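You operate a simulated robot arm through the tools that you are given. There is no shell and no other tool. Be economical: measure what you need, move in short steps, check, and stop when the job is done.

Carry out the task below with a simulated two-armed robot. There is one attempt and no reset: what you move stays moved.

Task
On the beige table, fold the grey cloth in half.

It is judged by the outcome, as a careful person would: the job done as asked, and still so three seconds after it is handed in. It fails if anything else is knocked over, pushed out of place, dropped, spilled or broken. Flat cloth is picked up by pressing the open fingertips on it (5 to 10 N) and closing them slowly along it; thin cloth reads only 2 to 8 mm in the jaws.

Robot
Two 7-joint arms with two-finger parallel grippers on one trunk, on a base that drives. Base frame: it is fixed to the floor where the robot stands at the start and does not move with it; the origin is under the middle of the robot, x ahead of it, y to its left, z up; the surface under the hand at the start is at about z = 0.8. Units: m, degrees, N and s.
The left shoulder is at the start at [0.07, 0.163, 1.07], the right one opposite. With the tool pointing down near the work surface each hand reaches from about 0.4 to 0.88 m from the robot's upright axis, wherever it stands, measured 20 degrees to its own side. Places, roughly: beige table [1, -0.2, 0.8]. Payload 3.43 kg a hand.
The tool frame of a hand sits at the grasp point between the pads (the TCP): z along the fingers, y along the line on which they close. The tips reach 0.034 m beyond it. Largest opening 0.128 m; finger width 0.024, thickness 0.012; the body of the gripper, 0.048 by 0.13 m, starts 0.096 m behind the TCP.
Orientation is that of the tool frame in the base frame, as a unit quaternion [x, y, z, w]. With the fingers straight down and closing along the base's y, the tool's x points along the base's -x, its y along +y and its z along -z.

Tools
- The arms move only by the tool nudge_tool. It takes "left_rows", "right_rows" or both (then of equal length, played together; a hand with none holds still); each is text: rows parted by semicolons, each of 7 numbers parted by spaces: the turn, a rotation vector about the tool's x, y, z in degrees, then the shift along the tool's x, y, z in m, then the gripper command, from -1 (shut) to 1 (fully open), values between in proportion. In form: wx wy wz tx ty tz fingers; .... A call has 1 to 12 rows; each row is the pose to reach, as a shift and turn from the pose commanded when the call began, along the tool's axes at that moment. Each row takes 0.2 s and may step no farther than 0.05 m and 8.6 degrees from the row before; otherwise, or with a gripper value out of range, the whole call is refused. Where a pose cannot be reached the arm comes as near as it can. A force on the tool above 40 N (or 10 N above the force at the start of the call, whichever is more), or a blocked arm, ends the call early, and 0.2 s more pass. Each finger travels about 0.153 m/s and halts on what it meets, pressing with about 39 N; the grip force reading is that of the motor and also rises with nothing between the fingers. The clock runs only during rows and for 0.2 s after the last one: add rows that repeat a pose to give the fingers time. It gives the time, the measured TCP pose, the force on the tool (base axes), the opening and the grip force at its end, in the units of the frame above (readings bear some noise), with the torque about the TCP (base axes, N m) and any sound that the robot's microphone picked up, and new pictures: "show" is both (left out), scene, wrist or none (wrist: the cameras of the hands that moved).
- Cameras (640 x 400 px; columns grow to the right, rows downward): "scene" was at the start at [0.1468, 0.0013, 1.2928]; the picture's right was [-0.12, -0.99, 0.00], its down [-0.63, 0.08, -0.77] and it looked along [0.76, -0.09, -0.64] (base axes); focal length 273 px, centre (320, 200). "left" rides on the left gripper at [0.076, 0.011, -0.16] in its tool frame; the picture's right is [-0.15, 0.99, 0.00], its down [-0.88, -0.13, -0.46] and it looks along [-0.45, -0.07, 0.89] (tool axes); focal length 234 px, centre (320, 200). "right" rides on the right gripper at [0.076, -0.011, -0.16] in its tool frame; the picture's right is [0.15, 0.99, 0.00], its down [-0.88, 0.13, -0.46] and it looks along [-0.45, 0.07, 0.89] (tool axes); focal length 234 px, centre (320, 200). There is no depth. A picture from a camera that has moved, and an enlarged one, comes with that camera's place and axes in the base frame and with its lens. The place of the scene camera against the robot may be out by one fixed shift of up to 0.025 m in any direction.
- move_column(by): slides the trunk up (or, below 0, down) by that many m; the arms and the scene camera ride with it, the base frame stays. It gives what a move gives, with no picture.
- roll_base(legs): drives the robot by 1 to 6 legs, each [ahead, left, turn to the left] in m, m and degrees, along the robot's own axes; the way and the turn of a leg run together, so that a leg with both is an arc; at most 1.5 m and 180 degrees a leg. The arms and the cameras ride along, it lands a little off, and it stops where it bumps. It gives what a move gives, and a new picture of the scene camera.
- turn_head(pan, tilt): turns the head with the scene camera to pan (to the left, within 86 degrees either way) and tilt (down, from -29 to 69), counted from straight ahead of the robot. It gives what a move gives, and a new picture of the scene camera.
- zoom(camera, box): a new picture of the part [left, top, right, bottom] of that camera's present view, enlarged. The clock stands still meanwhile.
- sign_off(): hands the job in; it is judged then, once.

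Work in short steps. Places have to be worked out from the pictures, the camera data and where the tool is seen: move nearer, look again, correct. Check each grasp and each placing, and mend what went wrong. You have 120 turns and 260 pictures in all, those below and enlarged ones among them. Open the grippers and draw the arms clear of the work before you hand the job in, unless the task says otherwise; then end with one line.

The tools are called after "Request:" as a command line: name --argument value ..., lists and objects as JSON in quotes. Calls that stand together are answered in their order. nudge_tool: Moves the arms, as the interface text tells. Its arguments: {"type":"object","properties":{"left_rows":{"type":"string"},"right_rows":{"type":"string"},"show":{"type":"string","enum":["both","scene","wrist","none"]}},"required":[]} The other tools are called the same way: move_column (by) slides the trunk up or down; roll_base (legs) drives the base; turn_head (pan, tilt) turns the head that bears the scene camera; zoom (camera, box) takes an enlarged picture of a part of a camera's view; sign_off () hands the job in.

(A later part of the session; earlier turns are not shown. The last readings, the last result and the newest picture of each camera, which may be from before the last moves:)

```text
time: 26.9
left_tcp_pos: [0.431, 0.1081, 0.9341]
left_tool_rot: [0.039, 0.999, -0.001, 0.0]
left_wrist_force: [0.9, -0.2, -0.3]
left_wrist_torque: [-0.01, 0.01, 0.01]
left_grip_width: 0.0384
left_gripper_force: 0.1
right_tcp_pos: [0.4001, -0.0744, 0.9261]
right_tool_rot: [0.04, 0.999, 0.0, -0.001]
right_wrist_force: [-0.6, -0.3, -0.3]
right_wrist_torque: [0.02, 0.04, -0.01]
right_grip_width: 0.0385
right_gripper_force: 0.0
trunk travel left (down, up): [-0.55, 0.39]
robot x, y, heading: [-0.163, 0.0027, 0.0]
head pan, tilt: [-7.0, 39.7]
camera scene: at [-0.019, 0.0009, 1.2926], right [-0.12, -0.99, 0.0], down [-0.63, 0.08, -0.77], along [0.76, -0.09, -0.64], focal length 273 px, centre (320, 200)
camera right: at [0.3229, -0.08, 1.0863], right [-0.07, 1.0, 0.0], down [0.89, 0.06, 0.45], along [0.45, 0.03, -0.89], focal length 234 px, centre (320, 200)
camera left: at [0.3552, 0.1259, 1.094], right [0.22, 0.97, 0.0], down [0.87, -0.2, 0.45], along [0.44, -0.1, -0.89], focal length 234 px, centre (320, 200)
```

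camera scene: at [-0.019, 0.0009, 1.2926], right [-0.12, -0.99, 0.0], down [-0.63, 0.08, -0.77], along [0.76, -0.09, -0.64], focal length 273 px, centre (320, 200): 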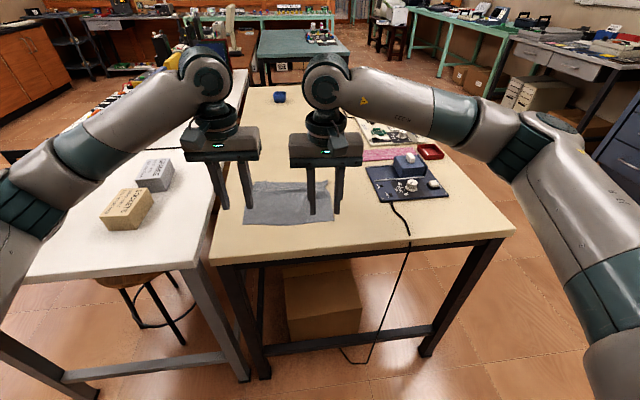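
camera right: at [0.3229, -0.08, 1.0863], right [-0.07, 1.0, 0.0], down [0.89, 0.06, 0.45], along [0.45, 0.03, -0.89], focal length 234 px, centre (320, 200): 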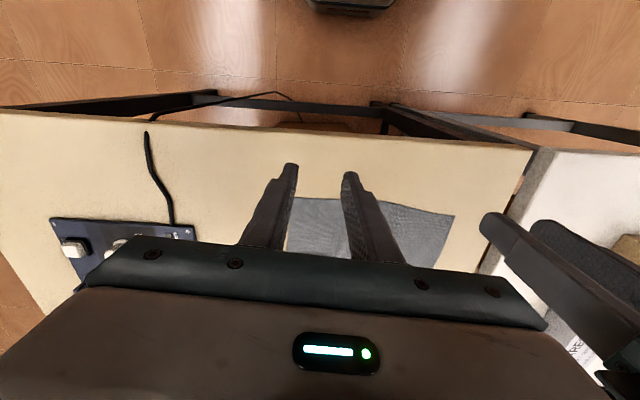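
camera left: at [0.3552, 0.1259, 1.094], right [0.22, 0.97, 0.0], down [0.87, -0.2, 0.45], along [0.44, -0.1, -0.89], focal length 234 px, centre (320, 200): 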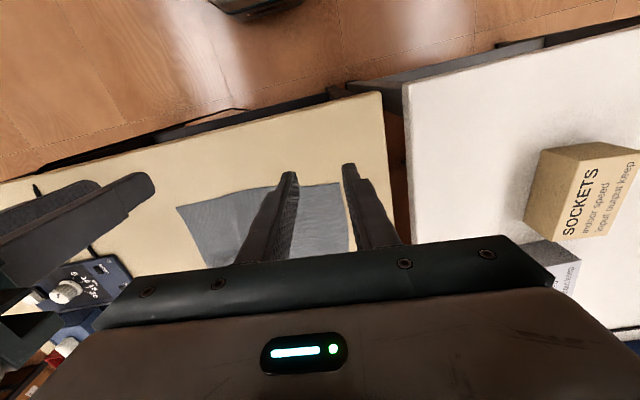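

The near corners measure about [0.481, 0.124] and [0.465, -0.106]. I move both hands to just above points slightly inside them.

Request:
nudge_tool --left_rows "0 0 0 -0.02 -0.006 0.02 -0.3;0 0 0 -0.04 -0.012 0.04 -0.3;0 0 0 -0.0625 -0.017 0.06 -0.3;0 0 0 -0.0625 -0.017 0.08 -0.3;0 0 0 -0.0625 -0.017 0.092 -0.3;0 0 0 -0.0625 -0.017 0.092 -0.3" --right_rows "0 0 0 -0.03 0.004 0.02 -0.3;0 0 0 -0.06 0.008 0.04 -0.3;0 0 0 -0.080 0.0124 0.06 -0.3;0 0 0 -0.080 0.0124 0.075 -0.3;0 0 0 -0.080 0.0124 0.084 -0.3;0 0 0 -0.080 0.0124 0.084 -0.3" --show "both"

Request:
zoom --camera "scene" --box '[210, 150, 370, 250]'

```text
time: 28.2
left_tcp_pos: [0.4902, 0.0846, 0.8428]
left_tool_rot: [0.04, 0.999, 0.0, -0.001]
left_wrist_force: [-0.1, 0.5, 0.1]
left_wrist_torque: [0.0, 0.01, 0.0]
left_grip_width: 0.0447
left_gripper_force: 0.0
right_tcp_pos: [0.4811, -0.0675, 0.8439]
right_tool_rot: [0.04, 0.999, 0.0, -0.001]
right_wrist_force: [-0.5, -0.4, 0.0]
right_wrist_torque: [-0.02, -0.02, 0.05]
right_grip_width: 0.045
right_gripper_force: 0.1
trunk travel left (down, up): [-0.55, 0.39]
robot x, y, heading: [-0.166, -0.0013, 0.1]
head pan, tilt: [-7.0, 39.7]
camera scene: at [-0.0205, 0.0013, 1.2928], right [-0.12, -0.99, 0.0], down [-0.63, 0.08, -0.77], along [0.76, -0.1, -0.64], focal length 273 px, centre (320, 200)
camera right: at [0.4041, -0.0728, 1.0033], right [-0.07, 1.0, 0.0], down [0.89, 0.06, 0.46], along [0.45, 0.03, -0.89], focal length 234 px, centre (320, 200)
camera left: at [0.4144, 0.1025, 1.0026], right [0.22, 0.97, 0.0], down [0.87, -0.2, 0.46], along [0.44, -0.1, -0.89], focal length 234 px, centre (320, 200)
```

scene: 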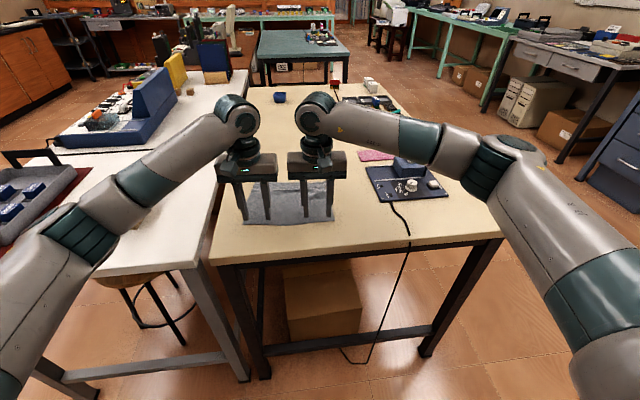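
right: 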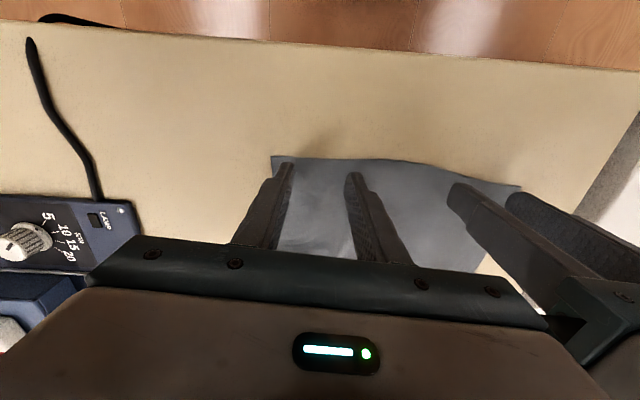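
left: 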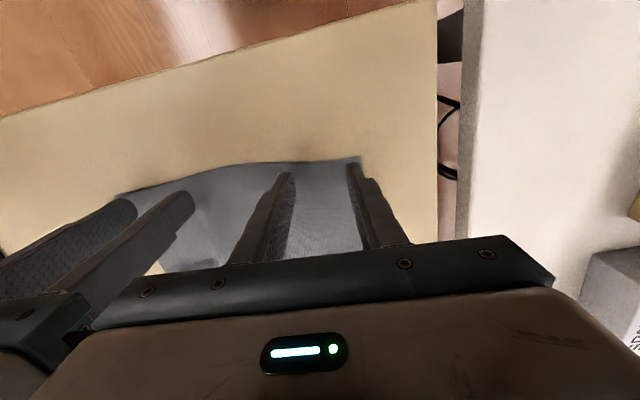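

```text
4.00 times, centred on (290, 200) of scene
camera zoom: at [-0.0205, 0.0013, 1.2928], right [-0.12, -0.99, 0.0], down [-0.63, 0.08, -0.77], along [0.76, -0.1, -0.64], focal length 1093 px, centre (440, 200)
```

zoom: 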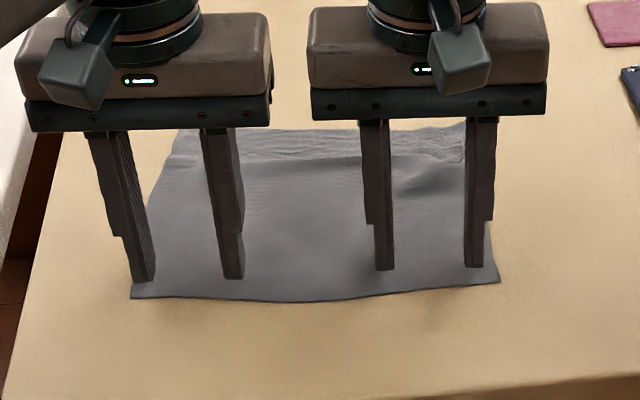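

The placement is good, about 1 cm inside the near edge. I press down.

Request:
nudge_tool --left_rows "0 0 0 0.002 0 0.004 -0.3;0 0 0 0.003 0 0.006 -0.3;0 0 0 0.003 0 0.008 -0.3;0 0 0 0.003 0 0.008 -0.3" --right_rows "0 0 0 0.002 0 0.004 -0.3;0 0 0 0.003 0 0.007 -0.3;0 0 0 0.003 0 0.009 -0.3;0 0 0 0.003 0 0.009 -0.3" --show "none"

```text
time: 29.2
left_tcp_pos: [0.4858, 0.0857, 0.8347]
left_tool_rot: [0.04, 0.999, 0.0, 0.001]
left_wrist_force: [1.3, -0.3, 8.4]
left_wrist_torque: [0.05, -0.06, -0.02]
left_grip_width: 0.0448
left_gripper_force: 0.1
right_tcp_pos: [0.4774, -0.0683, 0.8358]
right_tool_rot: [0.04, 0.999, 0.001, 0.001]
right_wrist_force: [1.2, -0.7, 1.5]
right_wrist_torque: [-0.02, -0.01, -0.03]
right_grip_width: 0.0446
right_gripper_force: 0.0
trunk travel left (down, up): [-0.55, 0.39]
robot x, y, heading: [-0.1665, 0.0041, -0.0]
head pan, tilt: [-7.0, 39.7]
```

Left is at 8 N, and right needs about 1.5 mm more. Both close slowly, drifting 3 mm inward to limit the tension.

Request:
nudge_tool --left_rows "0 0 0 0 0 0 -0.3;0 0 0 0 0 0 -0.36;0 0 0 0 -0.0005 0 -0.42;0 0 0 0 -0.0008 0 -0.48;0 0 0 0 -0.001 0 -0.54;0 0 0 0 -0.0013 0 -0.6;0 0 0 0 -0.0016 0 -0.67;0 0 0 0 -0.002 0 -0.74;0 0 0 0 -0.0024 0 -0.81;0 0 0 0 -0.0027 0 -0.88;0 0 0 0 -0.003 0 -0.95;0 0 0 0 -0.003 0 -1" --right_rows "0 0 0 0 0 0.0015 -0.3;0 0 0 0 0 0.0018 -0.36;0 0 0 0 0.0005 0.0018 -0.42;0 0 0 0 0.0008 0.0018 -0.48;0 0 0 0 0.001 0.0018 -0.54;0 0 0 0 0.0013 0.0018 -0.6;0 0 0 0 0.0016 0.0018 -0.67;0 0 0 0 0.002 0.0018 -0.74;0 0 0 0 0.0024 0.0018 -0.81;0 0 0 0 0.0027 0.0018 -0.88;0 0 0 0 0.003 0.0018 -0.95;0 0 0 0 0.003 0.0018 -1" --show "none"

Request:
nudge_tool --left_rows "0 0 0 0 0 0 -1;0 0 0 0 0 0 -1;0 0 0 0 0 -0.01 -1;0 0 0 0 0 -0.025 -1;0 0 0 0 0 -0.04 -1;0 0 0 0 0 -0.04 -1" --right_rows "0 0 0 0 0 0 -1;0 0 0 0 0 0 -1;0 0 0 0 0 -0.01 -1;0 0 0 0 0 -0.025 -1;0 0 0 0 0 -0.04 -1;0 0 0 0 0 -0.04 -1"

Request:
zoom --camera "scene" --box '[210, 150, 370, 250]'

```text
time: 31.9
left_tcp_pos: [0.4843, 0.0814, 0.8353]
left_tool_rot: [0.039, 0.999, -0.001, 0.001]
left_wrist_force: [0.0, -1.6, 1.4]
left_wrist_torque: [-0.05, 0.0, -0.05]
left_grip_width: 0.0018
left_gripper_force: 36.8
right_tcp_pos: [0.4773, -0.0657, 0.8352]
right_tool_rot: [0.04, 0.999, 0.0, 0.002]
right_wrist_force: [0.5, -0.2, 29.1]
right_wrist_torque: [-0.02, 0.13, 0.03]
right_grip_width: 0.0061
right_gripper_force: 39.4
trunk travel left (down, up): [-0.55, 0.39]
robot x, y, heading: [-0.1656, 0.0018, 0.3]
head pan, tilt: [-7.0, 39.7]
```

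```text
time: 33.2
left_tcp_pos: [0.4874, 0.0829, 0.8745]
left_tool_rot: [0.039, 0.999, 0.0, 0.0]
left_wrist_force: [-0.5, -1.1, 0.9]
left_wrist_torque: [-0.01, -0.01, -0.02]
left_grip_width: 0.0019
left_gripper_force: 36.4
right_tcp_pos: [0.4775, -0.0654, 0.8719]
right_tool_rot: [0.04, 0.999, 0.001, -0.001]
right_wrist_force: [0.1, 1.0, 0.2]
right_wrist_torque: [0.03, -0.01, 0.03]
right_grip_width: 0.0056
right_gripper_force: 39.2
trunk travel left (down, up): [-0.55, 0.39]
robot x, y, heading: [-0.1692, 0.0004, -0.3]
head pan, tilt: [-7.0, 39.7]
camera scene: at [-0.0202, 0.0013, 1.2928], right [-0.12, -0.99, 0.0], down [-0.63, 0.08, -0.77], along [0.76, -0.1, -0.64], focal length 273 px, centre (320, 200)
camera right: at [0.4015, -0.0703, 1.0323], right [-0.07, 1.0, 0.0], down [0.89, 0.06, 0.45], along [0.45, 0.03, -0.89], focal length 234 px, centre (320, 200)
camera left: at [0.4119, 0.1, 1.0346], right [0.22, 0.97, 0.0], down [0.87, -0.2, 0.46], along [0.44, -0.1, -0.89], focal length 234 px, centre (320, 200)
```

scene: 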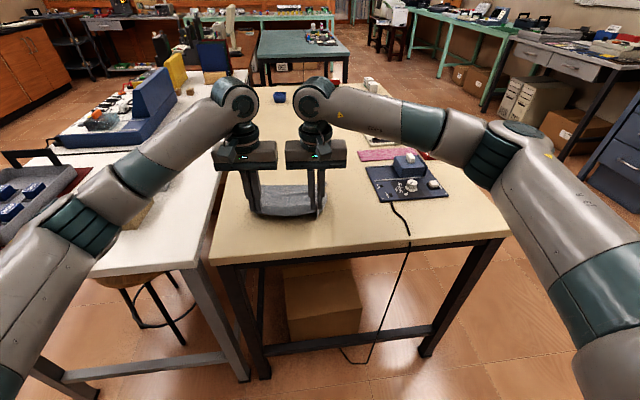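
right: 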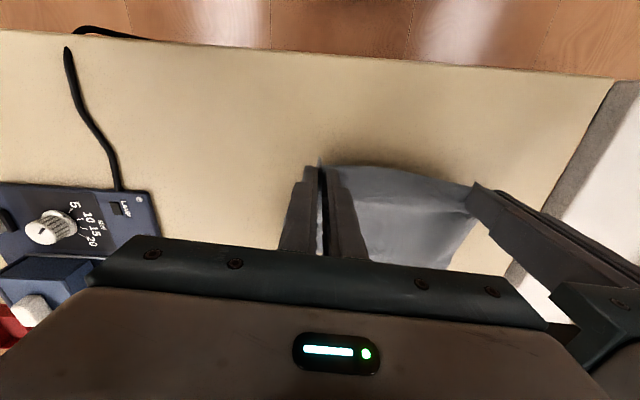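
left: 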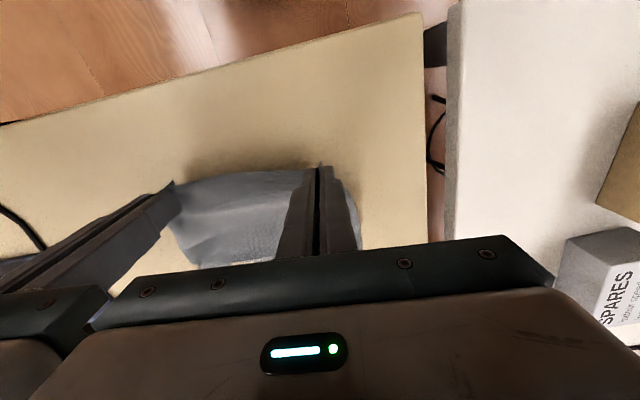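

```text
4.00 times, centred on (290, 200) of scene
camera zoom: at [-0.0202, 0.0013, 1.2928], right [-0.12, -0.99, 0.0], down [-0.63, 0.08, -0.77], along [0.76, -0.1, -0.64], focal length 1093 px, centre (440, 200)
```

zoom: 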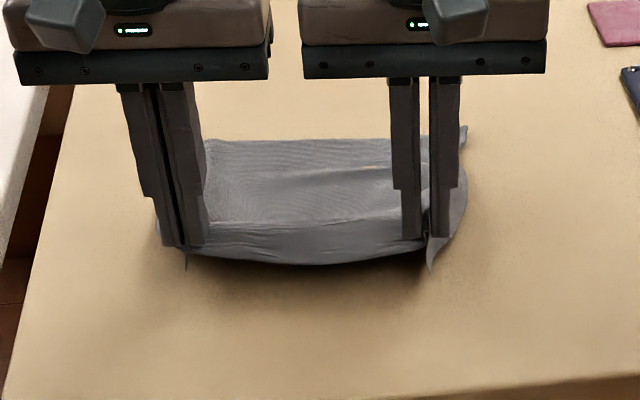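

Both corners are held. But with a near-to-far fold the gripper would end up inside the fold. For a far-to-near fold with the fingers pitching forward, the hem points up and the gripper stays outside, which is the right geometry, so I lay this edge back down and spread it.

Request:
nudge_tool --left_rows "0 0 0 0 0 0.012 -1;0 0 0 0 0 0.025 -1;0 0 0 0 0.002 0.035 -1;0 0 0 0 0.003 0.0395 -1;0 0 0 0 0.004 0.0395 -0.9;0 0 0 0 0.005 0.0395 -0.75;0 0 0 0 0.006 0.0395 -0.6;0 0 0 0 0.007 0.0395 -0.45;0 0 0 0 0.008 0.0395 -0.3;0 0 0 0 0.008 0.0395 -0.3;0 0 0 0 0.008 0.01 -0.3;0 0 0 0 0.008 -0.03 -0.3" --right_rows "0 0 0 0 0 0.012 -1;0 0 0 0 0 0.025 -1;0 0 0 0 -0.002 0.034 -1;0 0 0 0 -0.003 0.0370 -1;0 0 0 0 -0.004 0.0370 -0.9;0 0 0 0 -0.005 0.0370 -0.75;0 0 0 0 -0.006 0.0370 -0.6;0 0 0 0 -0.007 0.0370 -0.45;0 0 0 0 -0.008 0.0370 -0.3;0 0 0 0 -0.008 0.0370 -0.3;0 0 0 0 -0.008 0.01 -0.3;0 0 0 0 -0.008 -0.03 -0.3" --show "none"

Request:
nudge_tool --left_rows "0 0 0 0 0.01 -0.04 -0.3;0 0 0 -0.01 0.02 -0.08 -0.3" --right_rows "0 0 0 0 -0.01 -0.04 -0.3;0 0 0 -0.01 -0.02 -0.08 -0.3" --show "both"

Request:
zoom --camera "scene" --box '[210, 150, 370, 250]'

```text
time: 35.9
left_tcp_pos: [0.4875, 0.091, 0.9034]
left_tool_rot: [0.039, 0.999, 0.0, 0.0]
left_wrist_force: [-0.4, -0.7, 0.3]
left_wrist_torque: [-0.02, -0.04, -0.01]
left_grip_width: 0.0447
left_gripper_force: 0.0
right_tcp_pos: [0.4766, -0.074, 0.9044]
right_tool_rot: [0.039, 0.999, 0.0, 0.001]
right_wrist_force: [-0.1, 0.4, -0.1]
right_wrist_torque: [-0.04, 0.0, -0.02]
right_grip_width: 0.0447
right_gripper_force: 0.1
trunk travel left (down, up): [-0.55, 0.39]
robot x, y, heading: [-0.1644, -0.0007, -0.3]
head pan, tilt: [-7.0, 39.7]
```

```text
time: 36.5
left_tcp_pos: [0.4989, 0.1118, 0.9841]
left_tool_rot: [0.039, 0.999, -0.001, 0.0]
left_wrist_force: [-0.3, 0.5, 0.0]
left_wrist_torque: [-0.02, 0.04, -0.02]
left_grip_width: 0.045
left_gripper_force: 0.1
right_tcp_pos: [0.4871, -0.097, 0.9834]
right_tool_rot: [0.039, 0.999, 0.0, 0.0]
right_wrist_force: [0.2, -0.1, -0.3]
right_wrist_torque: [-0.01, 0.02, 0.0]
right_grip_width: 0.045
right_gripper_force: 0.0
trunk travel left (down, up): [-0.55, 0.39]
robot x, y, heading: [-0.1683, -0.0014, 0.1]
head pan, tilt: [-7.0, 39.7]
camera scene: at [-0.0208, 0.0011, 1.2927], right [-0.12, -0.99, 0.0], down [-0.63, 0.08, -0.77], along [0.76, -0.1, -0.64], focal length 273 px, centre (320, 200)
camera right: at [0.4099, -0.1013, 1.1422], right [-0.07, 1.0, 0.0], down [0.89, 0.06, 0.46], along [0.45, 0.03, -0.89], focal length 234 px, centre (320, 200)
camera left: at [0.4236, 0.1297, 1.1433], right [0.22, 0.97, 0.0], down [0.87, -0.2, 0.46], along [0.44, -0.1, -0.89], focal length 234 px, centre (320, 200)
```

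scene: 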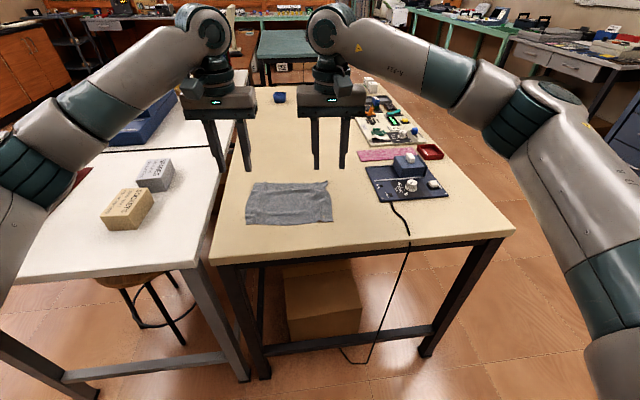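
right: 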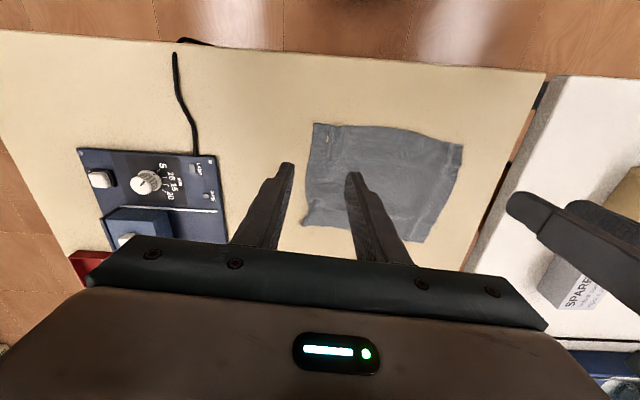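
left: 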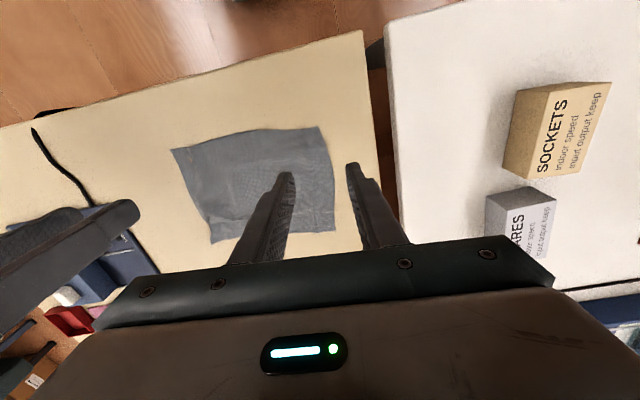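

```text
4.00 times, centred on (290, 200) of scene
camera zoom: at [-0.0208, 0.0011, 1.2927], right [-0.12, -0.99, 0.0], down [-0.63, 0.08, -0.77], along [0.76, -0.1, -0.64], focal length 1093 px, centre (440, 200)
```

zoom: 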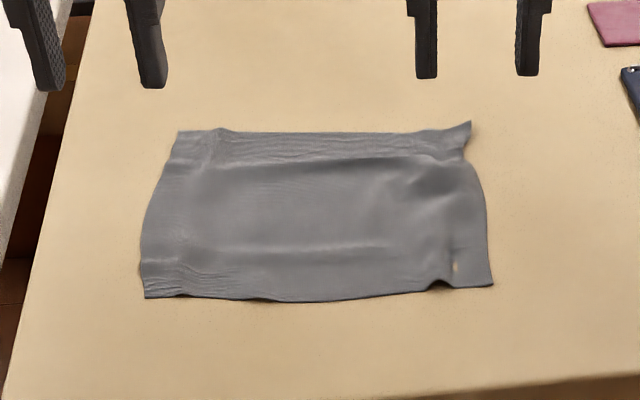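

Small pleats remain at the near corners. I spread both at once with the press-and-open move.

Request:
nudge_tool --left_rows "0 0 0 0.008 -0.012 0.045 -0.7;0 0 0 0.0153 -0.023 0.085 -0.8;0 0 0 0.0153 -0.023 0.12 -0.8;0 0 0 0.0153 -0.023 0.14 -0.8;0 0 0 0.0153 -0.023 0.147 -0.8;0 0 0 0.0153 -0.023 0.149 -0.8;0 0 0 0.0153 -0.021 0.149 -0.72;0 0 0 0.0153 -0.018 0.149 -0.64;0 0 0 0.0153 -0.015 0.149 -0.56;0 0 0 0.0153 -0.013 0.149 -0.5;0 0 0 0.0153 -0.012 0.149 -0.5;0 0 0 0.0153 -0.012 0.11 -0.5" --right_rows "0 0 0 0.005 0.006 0.045 -0.7;0 0 0 0.010 0.0113 0.085 -0.8;0 0 0 0.010 0.0113 0.12 -0.8;0 0 0 0.010 0.0113 0.14 -0.8;0 0 0 0.010 0.0113 0.147 -0.8;0 0 0 0.010 0.0113 0.149 -0.8;0 0 0 0.010 0.0093 0.149 -0.72;0 0 0 0.010 0.0063 0.149 -0.64;0 0 0 0.010 0.0033 0.149 -0.56;0 0 0 0.010 0.0013 0.149 -0.5;0 0 0 0.010 0.0003 0.149 -0.5;0 0 0 0.010 0.0003 0.11 -0.5" --show "none"

Request:
nudge_tool --left_rows "0 0 0 -0.035 -0.002 -0.03 -0.5;0 0 0 -0.07 -0.004 -0.06 -0.5;0 0 0 -0.10 -0.004 -0.06 -0.5" --right_rows "0 0 0 -0.035 0.00 -0.03 -0.5;0 0 0 -0.07 0.00 -0.06 -0.5;0 0 0 -0.10 0 -0.06 -0.5"

Request:
zoom --camera "scene" --box '[210, 150, 370, 250]'

```text
time: 39.0
left_tcp_pos: [0.4817, 0.1006, 0.8755]
left_tool_rot: [0.039, 0.999, 0.0, 0.001]
left_wrist_force: [-0.6, -0.5, -0.7]
left_wrist_torque: [-0.01, -0.02, 0.01]
left_grip_width: 0.0319
left_gripper_force: 0.0
right_tcp_pos: [0.4755, -0.0916, 0.8717]
right_tool_rot: [0.039, 0.999, -0.001, 0.0]
right_wrist_force: [-0.7, 0.2, -0.1]
right_wrist_torque: [-0.01, -0.05, 0.01]
right_grip_width: 0.0321
right_gripper_force: 0.1
trunk travel left (down, up): [-0.55, 0.39]
robot x, y, heading: [-0.1639, 0.0001, -0.3]
head pan, tilt: [-7.0, 39.7]
```

```text
time: 39.9
left_tcp_pos: [0.5862, 0.0885, 0.9334]
left_tool_rot: [0.039, 0.999, 0.0, -0.002]
left_wrist_force: [0.0, -0.4, 0.0]
left_wrist_torque: [0.0, 0.06, -0.03]
left_grip_width: 0.0322
left_gripper_force: 0.0
right_tcp_pos: [0.5795, -0.1012, 0.9322]
right_tool_rot: [0.039, 0.999, 0.0, -0.001]
right_wrist_force: [-0.2, 0.7, 0.2]
right_wrist_torque: [0.03, 0.04, 0.03]
right_grip_width: 0.0319
right_gripper_force: 0.1
trunk travel left (down, up): [-0.55, 0.39]
robot x, y, heading: [-0.1684, -0.0007, -0.1]
head pan, tilt: [-7.0, 39.7]
camera scene: at [-0.0184, 0.001, 1.2925], right [-0.12, -0.99, 0.0], down [-0.63, 0.08, -0.77], along [0.76, -0.09, -0.64], focal length 273 px, centre (320, 200)
camera right: at [0.5021, -0.1061, 1.092], right [-0.07, 1.0, 0.0], down [0.89, 0.06, 0.45], along [0.45, 0.03, -0.89], focal length 234 px, centre (320, 200)
camera left: at [0.5103, 0.1051, 1.0934], right [0.22, 0.97, 0.0], down [0.87, -0.2, 0.45], along [0.44, -0.1, -0.89], focal length 234 px, centre (320, 200)
```

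scene: 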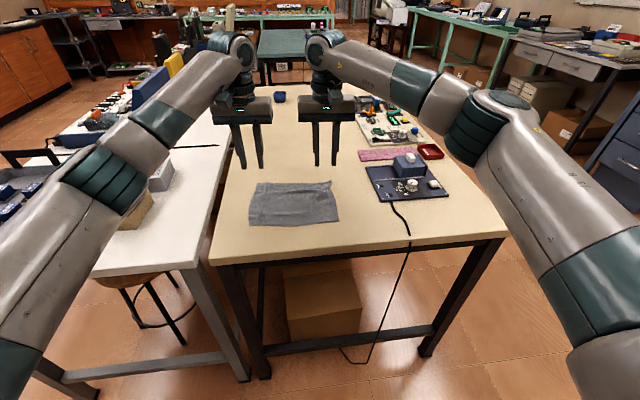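
right: 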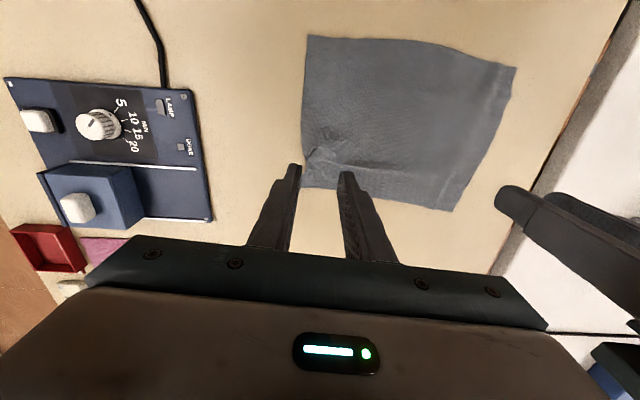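
left: 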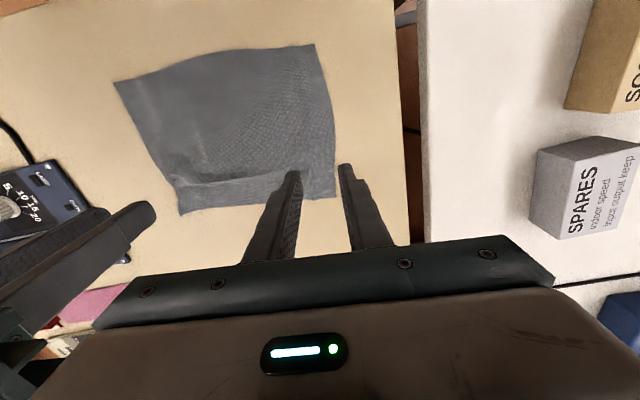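

```text
4.00 times, centred on (290, 200) of scene
camera zoom: at [-0.0184, 0.001, 1.2925], right [-0.12, -0.99, 0.0], down [-0.63, 0.08, -0.77], along [0.76, -0.09, -0.64], focal length 1093 px, centre (440, 200)
```

zoom: 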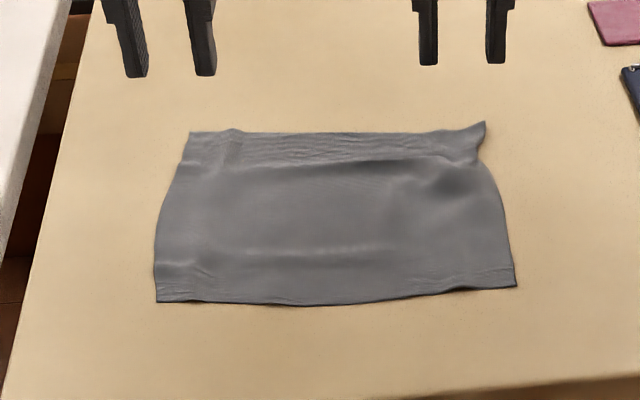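

The near edge is flat now. The far corners are at about [0.654, 0.096] and [0.631, -0.118], so I move above them for the new grip.

Request:
nudge_tool --left_rows "0 0 0 -0.027 -0.011 0.02 -0.4;0 0 0 -0.0538 -0.0214 0.045 -0.4;0 0 0 -0.0538 -0.0214 0.075 -0.4;0 0 0 -0.0538 -0.0214 0.092 -0.4;0 0 0 -0.0538 -0.0214 0.092 -0.4" --right_rows "0 0 0 -0.020 0.010 0.02 -0.4;0 0 0 -0.040 0.019 0.045 -0.4;0 0 0 -0.040 0.019 0.075 -0.4;0 0 0 -0.040 0.019 0.091 -0.4;0 0 0 -0.040 0.019 0.091 -0.4" --show "wrist"

```text
time: 41.0
left_tcp_pos: [0.6362, 0.0629, 0.8406]
left_tool_rot: [0.039, 0.999, 0.0, 0.0]
left_wrist_force: [-0.4, -0.5, -1.4]
left_wrist_torque: [0.03, 0.0, -0.04]
left_grip_width: 0.0384
left_gripper_force: 0.0
right_tcp_pos: [0.618, -0.0832, 0.8423]
right_tool_rot: [0.039, 0.999, 0.0, 0.0]
right_wrist_force: [-0.2, 0.6, -0.1]
right_wrist_torque: [-0.01, 0.0, -0.02]
right_grip_width: 0.0386
right_gripper_force: 0.1
trunk travel left (down, up): [-0.55, 0.39]
robot x, y, heading: [-0.1648, -0.0022, -0.2]
head pan, tilt: [-7.0, 39.7]
camera right: at [0.5408, -0.0895, 1.0017], right [-0.07, 1.0, 0.0], down [0.89, 0.06, 0.46], along [0.45, 0.03, -0.89], focal length 234 px, centre (320, 200)
camera left: at [0.5601, 0.0804, 1.0008], right [0.22, 0.97, 0.0], down [0.87, -0.2, 0.46], along [0.44, -0.1, -0.89], focal length 234 px, centre (320, 200)
```

right: 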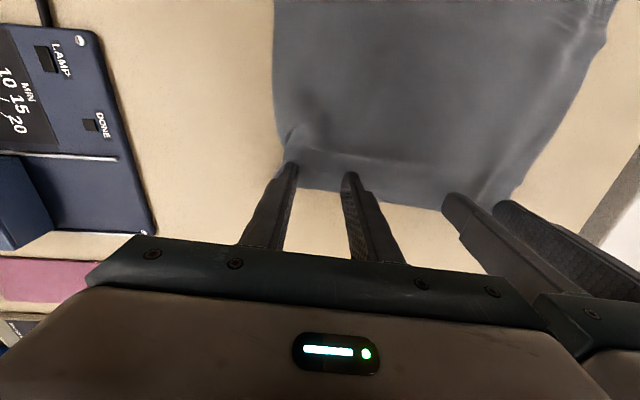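
left: 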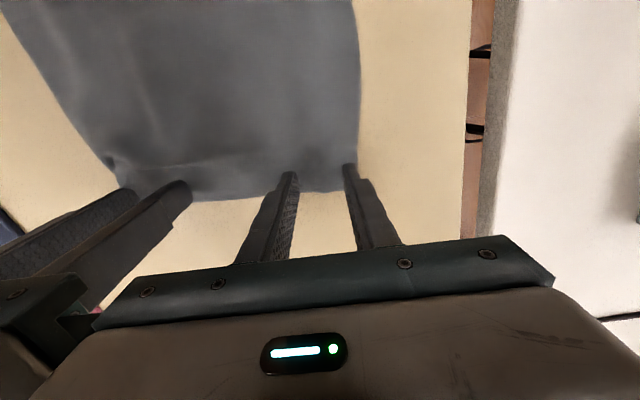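

The fingers sit well at the far corners. I press down.

Request:
nudge_tool --left_rows "0 0 0 0 0 0.003 -0.4;0 0 0 0 0 0.0055 -0.4;0 0 0 0 0 0.0065 -0.4;0 0 0 0 0 0.0065 -0.4" --right_rows "0 0 0 0 0 0.004 -0.4;0 0 0 0 0 0.007 -0.4;0 0 0 0 0 0.009 -0.4;0 0 0 0 0 0.009 -0.4" --show "none"

```text
time: 42.0
left_tcp_pos: [0.6333, 0.0626, 0.8358]
left_tool_rot: [0.039, 0.999, 0.0, 0.0]
left_wrist_force: [0.3, -0.3, 0.1]
left_wrist_torque: [-0.03, -0.03, 0.02]
left_grip_width: 0.0385
left_gripper_force: 0.1
right_tcp_pos: [0.6179, -0.0848, 0.8344]
right_tool_rot: [0.04, 0.999, 0.0, 0.001]
right_wrist_force: [3.2, -1.1, 15.4]
right_wrist_torque: [-0.41, 0.05, 0.09]
right_grip_width: 0.0387
right_gripper_force: 0.2
trunk travel left (down, up): [-0.55, 0.39]
robot x, y, heading: [-0.1663, -0.0004, 0.1]
head pan, tilt: [-7.0, 39.7]
```

Left needs about 2 mm more and right slightly less. I press, then close slowly.

Request:
nudge_tool --left_rows "0 0 0 0 0 0.0012 -0.4;0 0 0 0 0 0.002 -0.4;0 0 0 0 0 0.002 -0.4" --right_rows "0 0 0 0 0 -0.0005 -0.4;0 0 0 0 0 -0.0008 -0.4;0 0 0 0 0 -0.0008 -0.4" --show "none"

```text
time: 42.9
left_tcp_pos: [0.6324, 0.0618, 0.8353]
left_tool_rot: [0.039, 0.999, 0.0, 0.0]
left_wrist_force: [-0.2, 0.2, 3.1]
left_wrist_torque: [0.04, -0.02, -0.01]
left_grip_width: 0.0387
left_gripper_force: 0.1
right_tcp_pos: [0.6164, -0.0831, 0.8351]
right_tool_rot: [0.039, 0.999, 0.0, 0.001]
right_wrist_force: [3.7, -1.3, 17.9]
right_wrist_torque: [-0.51, 0.05, 0.09]
right_grip_width: 0.0387
right_gripper_force: 0.0
trunk travel left (down, up): [-0.55, 0.39]
robot x, y, heading: [-0.1655, 0.0012, 0.3]
head pan, tilt: [-7.0, 39.7]
```

Request:
nudge_tool --left_rows "0 0 0 0 0 0.001 -0.4;0 0 0 0 0 0.001 -0.46;0 0 0 0 0 0.001 -0.52;0 0 0 0 -0.0003 0.001 -0.57;0 0 0 0 -0.0005 0.001 -0.62;0 0 0 0 -0.0008 0.001 -0.68;0 0 0 0 -0.001 0.001 -0.74;0 0 0 0 -0.0013 0.001 -0.80;0 0 0 0 -0.0016 0.001 -0.86;0 0 0 0 -0.002 0.001 -0.92;0 0 0 0 -0.002 0.001 -1;0 0 0 0 -0.002 0.001 -1" --right_rows "0 0 0 0 0 -0.0012 -0.4;0 0 0 0 0 -0.0012 -0.46;0 0 0 0 0 -0.0012 -0.52;0 0 0 0 0.0003 -0.0012 -0.57;0 0 0 0 0.0005 -0.0012 -0.62;0 0 0 0 0.0008 -0.0012 -0.68;0 0 0 0 0.001 -0.0012 -0.74;0 0 0 0 0.0013 -0.0012 -0.80;0 0 0 0 0.0016 -0.0012 -0.86;0 0 0 0 0.002 -0.0012 -0.92;0 0 0 0 0.002 -0.0012 -1;0 0 0 0 0.002 -0.0012 -1" --show "none"

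Request:
nudge_tool --left_rows "0 0 0 0 0 0 -1;0 0 0 0 0 -0.01 -1;0 0 0 0 0 -0.025 -1;0 0 0 0 0 -0.04 -1;0 0 0 0 0 -0.04 -1" --right_rows "0 0 0 0 0 0 -1;0 0 0 0 0 -0.01 -1;0 0 0 0 0 -0.025 -1;0 0 0 0 0 -0.04 -1;0 0 0 0 0 -0.04 -1" --show "wrist"

Request:
zoom --camera "scene" --box '[210, 130, 370, 230]'

```text
time: 45.5
left_tcp_pos: [0.6319, 0.0606, 0.8349]
left_tool_rot: [0.039, 0.999, 0.0, 0.001]
left_wrist_force: [1.5, 2.0, 27.7]
left_wrist_torque: [0.13, -0.06, -0.04]
left_grip_width: 0.0024
left_gripper_force: 36.8
right_tcp_pos: [0.615, -0.0819, 0.837]
right_tool_rot: [0.039, 0.999, 0.0, 0.001]
right_wrist_force: [0.0, 0.5, -0.3]
right_wrist_torque: [0.02, 0.02, -0.01]
right_grip_width: 0.0003
right_gripper_force: 33.1
trunk travel left (down, up): [-0.55, 0.39]
robot x, y, heading: [-0.167, 0.0018, -0.0]
head pan, tilt: [-7.0, 39.7]
```

```text
time: 46.6
left_tcp_pos: [0.6357, 0.0603, 0.8708]
left_tool_rot: [0.04, 0.999, -0.001, -0.001]
left_wrist_force: [-0.1, 0.3, 1.1]
left_wrist_torque: [0.03, -0.02, -0.01]
left_grip_width: 0.0016
left_gripper_force: 36.8
right_tcp_pos: [0.6173, -0.0827, 0.8739]
right_tool_rot: [0.039, 0.999, 0.0, 0.0]
right_wrist_force: [0.5, -0.4, 0.8]
right_wrist_torque: [0.01, 0.01, -0.04]
right_grip_width: 0.0
right_gripper_force: 33.1
trunk travel left (down, up): [-0.55, 0.39]
robot x, y, heading: [-0.1645, 0.0023, -0.1]
head pan, tilt: [-7.0, 39.7]
camera right: at [0.5405, -0.0881, 1.0344], right [-0.07, 1.0, 0.0], down [0.89, 0.06, 0.46], along [0.45, 0.03, -0.89], focal length 234 px, centre (320, 200)
camera left: at [0.5594, 0.0786, 1.0317], right [0.22, 0.97, 0.0], down [0.87, -0.2, 0.45], along [0.44, -0.1, -0.89], focal length 234 px, centre (320, 200)
```

right: 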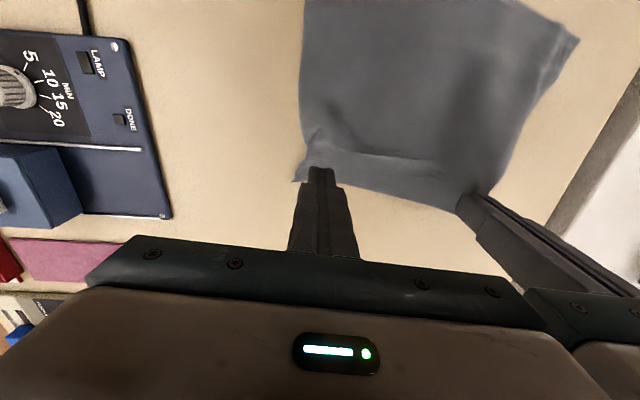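
left: 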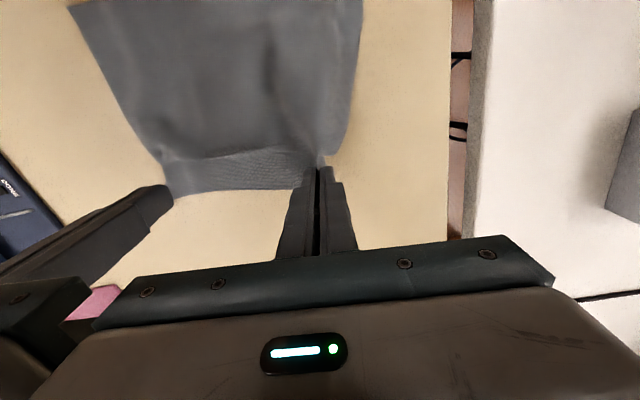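

```text
4.00 times, centred on (290, 180) of scene
camera zoom: at [-0.02, 0.0012, 1.2927], right [-0.12, -0.99, 0.0], down [-0.63, 0.08, -0.77], along [0.76, -0.1, -0.64], focal length 1093 px, centre (440, 280)
```

zoom: 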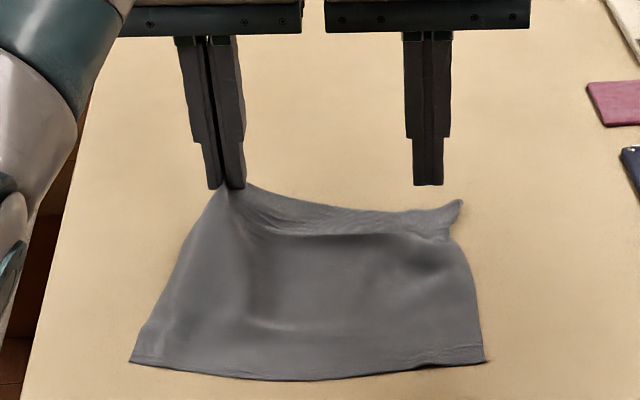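

The left holds, but the right slid off again. I lower the left and move it 1 cm outward, then reposition the right with a 0.042 opening to retry.

Request:
nudge_tool --left_rows "0 0 0 0 0.003 0.008 -1;0 0 0 0 0.006 0.016 -1;0 0 0 0 0.010 0.025 -1;0 0 0 0 0.010 0.033 -1;0 0 0 0 0.010 0.033 -1" --right_rows "0 0 0 0 0 0 -0.7;0 0 0 -0.005 0.006 0.005 -0.35;0 0 0 -0.005 0.0115 0.016 -0.35;0 0 0 -0.005 0.0115 0.032 -0.35;0 0 0 -0.005 0.0115 0.032 -0.35" --show "wrist"

```text
time: 47.9
left_tcp_pos: [0.6345, 0.0707, 0.8386]
left_tool_rot: [0.039, 0.999, 0.0, 0.0]
left_wrist_force: [0.1, -0.5, -0.4]
left_wrist_torque: [0.0, -0.04, -0.03]
left_grip_width: 0.002
left_gripper_force: 36.6
right_tcp_pos: [0.6237, -0.07, 0.8446]
right_tool_rot: [0.04, 0.999, 0.0, 0.001]
right_wrist_force: [0.4, 0.3, 0.0]
right_wrist_torque: [0.04, 0.01, -0.03]
right_grip_width: 0.0414
right_gripper_force: 0.1
trunk travel left (down, up): [-0.55, 0.39]
robot x, y, heading: [-0.169, 0.0011, 0.1]
head pan, tilt: [-7.0, 39.7]
camera right: at [0.5469, -0.0756, 1.0034], right [-0.07, 1.0, 0.0], down [0.89, 0.06, 0.46], along [0.45, 0.03, -0.89], focal length 234 px, centre (320, 200)
camera left: at [0.5595, 0.0891, 0.9989], right [0.22, 0.97, 0.0], down [0.87, -0.2, 0.46], along [0.44, -0.1, -0.89], focal length 234 px, centre (320, 200)
```

right: 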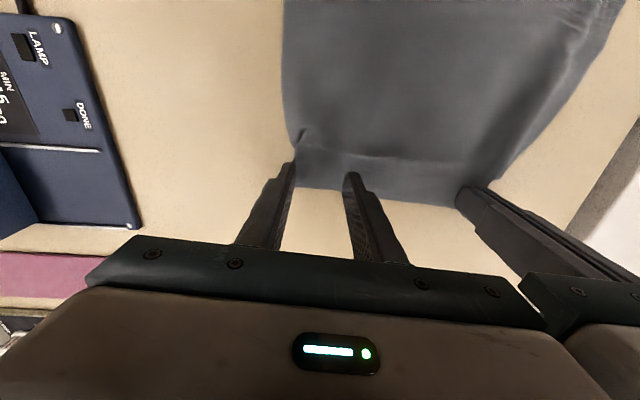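
left: 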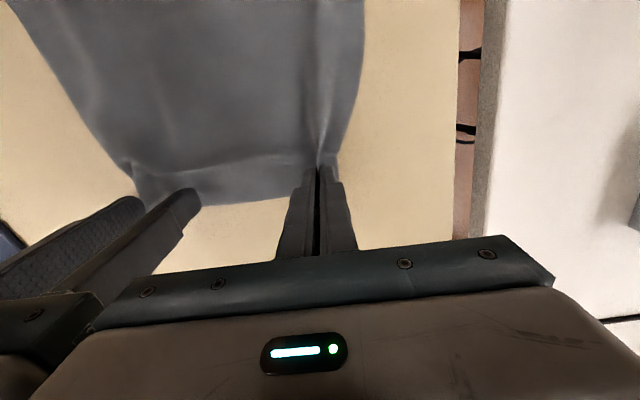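

The right fingers are at the very edge of the cloth, so I move them 6 mm inward toward the robot and press.

Request:
nudge_tool --right_rows "0 0 0 0.006 0 0.003 -0.35;0 0 0 0.007 0 0.007 -0.35;0 0 0 0.007 0 0.010 -0.35;0 0 0 0.007 0 0.0105 -0.35;0 0 0 0.007 0 0.0105 -0.35" --show "none"

```text
time: 49.0
left_tcp_pos: [0.6337, 0.0718, 0.8409]
left_tool_rot: [0.039, 0.999, 0.0, 0.0]
left_wrist_force: [0.1, 1.0, 0.9]
left_wrist_torque: [0.02, 0.01, -0.04]
left_grip_width: 0.0023
left_gripper_force: 36.6
right_tcp_pos: [0.6162, -0.0711, 0.8353]
right_tool_rot: [0.039, 0.999, 0.0, 0.002]
right_wrist_force: [4.8, -0.6, 23.5]
right_wrist_torque: [-0.55, -0.09, 0.08]
right_grip_width: 0.0417
right_gripper_force: 0.2
trunk travel left (down, up): [-0.55, 0.39]
robot x, y, heading: [-0.1683, 0.0009, -0.3]
head pan, tilt: [-7.0, 39.7]
```

Request:
nudge_tool --right_rows "0 0 0 0 0 -0.001 -0.35;0 0 0 0 0 -0.001 -0.42;0 0 0 0 0 -0.001 -0.48;0 0 0 0 0.0003 -0.001 -0.54;0 0 0 0 0.0005 -0.001 -0.60;0 0 0 0 0.0008 -0.001 -0.66;0 0 0 0 0.001 -0.001 -0.72;0 0 0 0 0.001 -0.001 -0.78;0 0 0 0 0.001 -0.001 -0.84;0 0 0 0 0.001 -0.001 -0.90;0 0 0 0 0.001 -0.001 -0.96;0 0 0 0 0.001 -0.001 -1" --show "wrist"

```text
time: 51.6
left_tcp_pos: [0.6327, 0.0709, 0.8418]
left_tool_rot: [0.039, 0.999, 0.0, 0.002]
left_wrist_force: [-0.5, -0.1, 0.3]
left_wrist_torque: [-0.04, 0.0, 0.02]
left_grip_width: 0.0018
left_gripper_force: 36.5
right_tcp_pos: [0.6146, -0.0697, 0.8357]
right_tool_rot: [0.039, 0.999, 0.0, 0.0]
right_wrist_force: [0.4, -3.0, 23.5]
right_wrist_torque: [-0.08, 0.12, -0.01]
right_grip_width: 0.0
right_gripper_force: 32.8
trunk travel left (down, up): [-0.55, 0.39]
robot x, y, heading: [-0.1675, -0.0016, -0.4]
head pan, tilt: [-7.0, 39.7]
camera right: at [0.5375, -0.0753, 0.9955], right [-0.07, 1.0, 0.0], down [0.89, 0.06, 0.46], along [0.46, 0.03, -0.89], focal length 234 px, centre (320, 200)
```

right: 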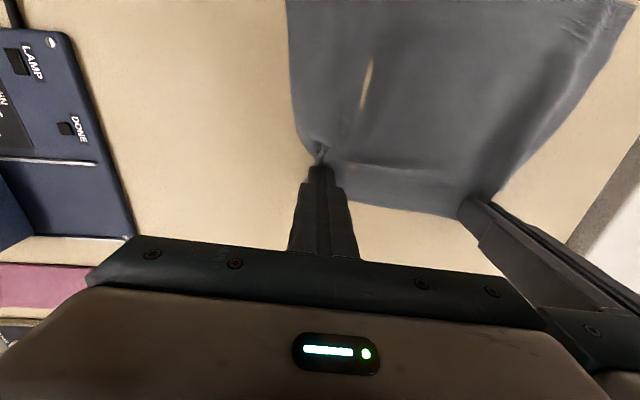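

The cloth bunched under the tips without being pinched. I re-open to spread it back, lift, and shift the left grip another 1.3 cm outward to make room, so the right can grip further in from the corner.

Request:
nudge_tool --left_rows "0 0 0 0 0 0 -1;0 0 0 0 0 0 -1;0 0 0 0 0 0 -1;0 0 0 0 0 0 -1;0 0 0 0 0 0 -1;0 0 0 0 0 0 -1;0 0 0 0 0.004 0 -1;0 0 0 0 0.008 0 -1;0 0 0 0 0.013 0 -1;0 0 0 0 0.013 0 -1" --right_rows "0 0 0 0 0 0.0002 -0.9;0 0 0 0 0 0.0002 -0.75;0 0 0 0 -0.001 0.0002 -0.6;0 0 0 0 -0.002 0.0002 -0.45;0 0 0 0 -0.002 0.0002 -0.35;0 0 0 0 -0.002 -0.01 -0.35;0 0 0 0 0 -0.03 -0.35;0 0 0 0 0 -0.05 -0.35;0 0 0 0 0 -0.06 -0.35;0 0 0 0 0 -0.06 -0.35" --show "wrist"

Request:
zoom --camera "right" --box '[240, 20, 560, 220]'

```text
time: 53.9
left_tcp_pos: [0.6365, 0.0831, 0.8393]
left_tool_rot: [0.039, 0.999, 0.0, 0.0]
left_wrist_force: [-0.2, -0.1, -0.1]
left_wrist_torque: [0.0, 0.03, -0.01]
left_grip_width: 0.0019
left_gripper_force: 36.5
right_tcp_pos: [0.6166, -0.0696, 0.8922]
right_tool_rot: [0.04, 0.999, 0.0, -0.001]
right_wrist_force: [0.7, 0.4, -0.2]
right_wrist_torque: [-0.02, 0.01, 0.02]
right_grip_width: 0.042
right_gripper_force: 0.0
trunk travel left (down, up): [-0.55, 0.39]
robot x, y, heading: [-0.1697, 0.0012, -0.3]
head pan, tilt: [-7.0, 39.7]
camera right: at [0.5397, -0.0763, 1.0525], right [-0.07, 1.0, 0.0], down [0.89, 0.06, 0.45], along [0.45, 0.03, -0.89], focal length 234 px, centre (320, 200)
camera left: at [0.5611, 0.1013, 0.9991], right [0.22, 0.97, 0.0], down [0.87, -0.2, 0.46], along [0.44, -0.1, -0.89], focal length 234 px, centre (320, 200)
```

right: 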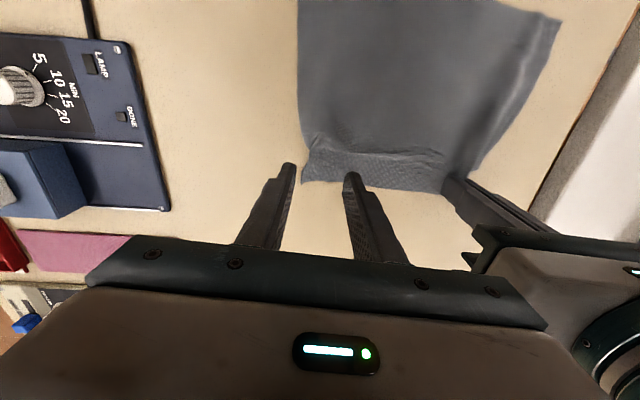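
left: 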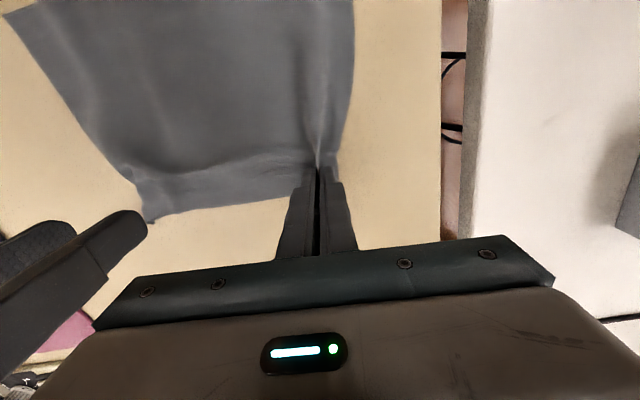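

```text
2.00 times, centred on (400, 120) of right
camera zoom: at [0.5397, -0.0763, 1.0525], right [-0.07, 1.0, 0.0], down [0.89, 0.06, 0.45], along [0.45, 0.03, -0.89], focal length 468 px, centre (160, 360)
```

zoom: 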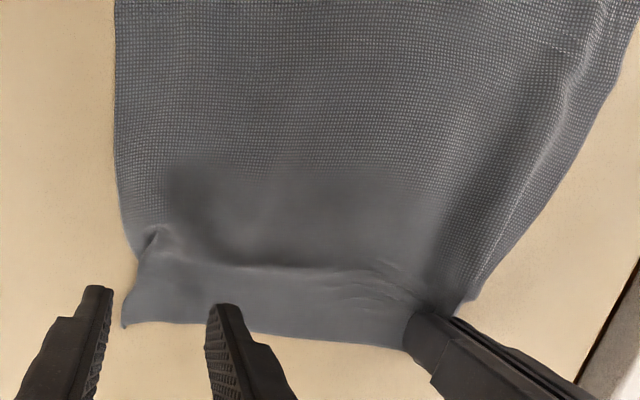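

The corner is at about [0.647, -0.091]. I put the right hand at [0.630, -0.052], fully on the cloth, and press.

Request:
nudge_tool --right_rows "0 0 0 -0.006 0.009 0.015 -0.35;0 0 0 -0.012 0.0185 0.03 -0.35;0 0 0 -0.012 0.0185 0.045 -0.35;0 0 0 -0.012 0.0185 0.054 -0.35;0 0 0 -0.012 0.0185 0.0575 -0.35;0 0 0 -0.012 0.0185 0.0575 -0.35" --show "wrist"

```text
time: 55.2
left_tcp_pos: [0.6352, 0.0845, 0.8393]
left_tool_rot: [0.039, 0.999, 0.001, 0.0]
left_wrist_force: [-0.5, 0.2, 0.0]
left_wrist_torque: [0.0, -0.02, 0.0]
left_grip_width: 0.0021
left_gripper_force: 36.4
right_tcp_pos: [0.6306, -0.0525, 0.8358]
right_tool_rot: [0.04, 0.999, 0.0, 0.0]
right_wrist_force: [-0.6, 0.1, 4.4]
right_wrist_torque: [-0.12, -0.01, 0.05]
right_grip_width: 0.0417
right_gripper_force: 0.3
trunk travel left (down, up): [-0.55, 0.39]
robot x, y, heading: [-0.1612, -0.0006, 0.0]
head pan, tilt: [-7.0, 39.7]
camera right: at [0.5537, -0.0579, 0.9957], right [-0.07, 1.0, 0.0], down [0.89, 0.06, 0.46], along [0.46, 0.03, -0.89], focal length 234 px, centre (320, 200)
```

right: 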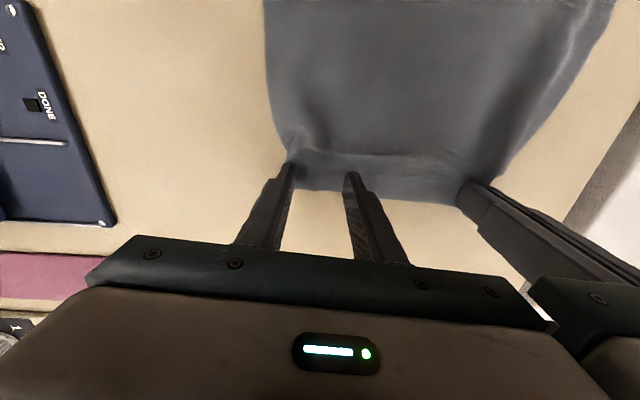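

The right presses at 4 N. I add 1.2 mm and close slowly.

Request:
nudge_tool --right_rows "0 0 0 0.002 0 0.0012 -0.35;0 0 0 0.002 0 0.0012 -0.42;0 0 0 0.002 0 0.0012 -0.48;0 0 0 0.002 0 0.0012 -0.54;0 0 0 0.002 0 0.0012 -0.60;0 0 0 0.002 0 0.0012 -0.66;0 0 0 0.002 0 0.0012 -0.72;0 0 0 0.002 0 0.0012 -0.78;0 0 0 0.002 0 0.0012 -0.84;0 0 0 0.002 0 0.0012 -0.90;0 0 0 0.002 0 0.0012 -0.96;0 0 0 0.002 0 0.0012 -1" --show "wrist"

```text
time: 57.9
left_tcp_pos: [0.6355, 0.0831, 0.8409]
left_tool_rot: [0.039, 0.999, 0.0, 0.0]
left_wrist_force: [-0.2, -1.7, -0.6]
left_wrist_torque: [-0.07, 0.01, -0.01]
left_grip_width: 0.0018
left_gripper_force: 36.3
right_tcp_pos: [0.6267, -0.0531, 0.8357]
right_tool_rot: [0.04, 0.999, 0.0, 0.001]
right_wrist_force: [-0.1, 0.7, 14.5]
right_wrist_torque: [-0.1, 0.08, 0.02]
right_grip_width: 0.0018
right_gripper_force: 36.4
trunk travel left (down, up): [-0.55, 0.39]
robot x, y, heading: [-0.1728, 0.001, -0.0]
head pan, tilt: [-7.0, 39.7]
camera right: at [0.5503, -0.0583, 0.9953], right [-0.07, 1.0, 0.0], down [0.89, 0.06, 0.46], along [0.46, 0.03, -0.89], focal length 234 px, centre (320, 200)
```

right: 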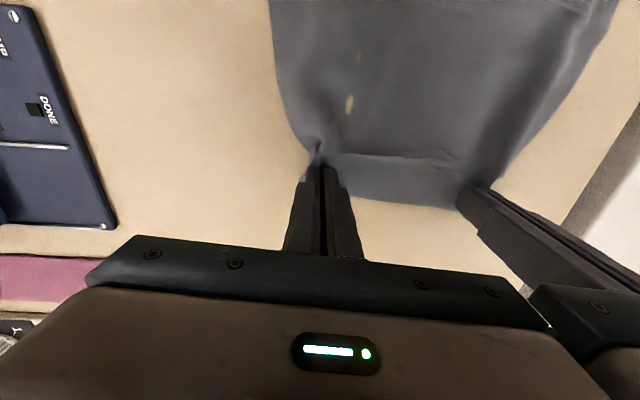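

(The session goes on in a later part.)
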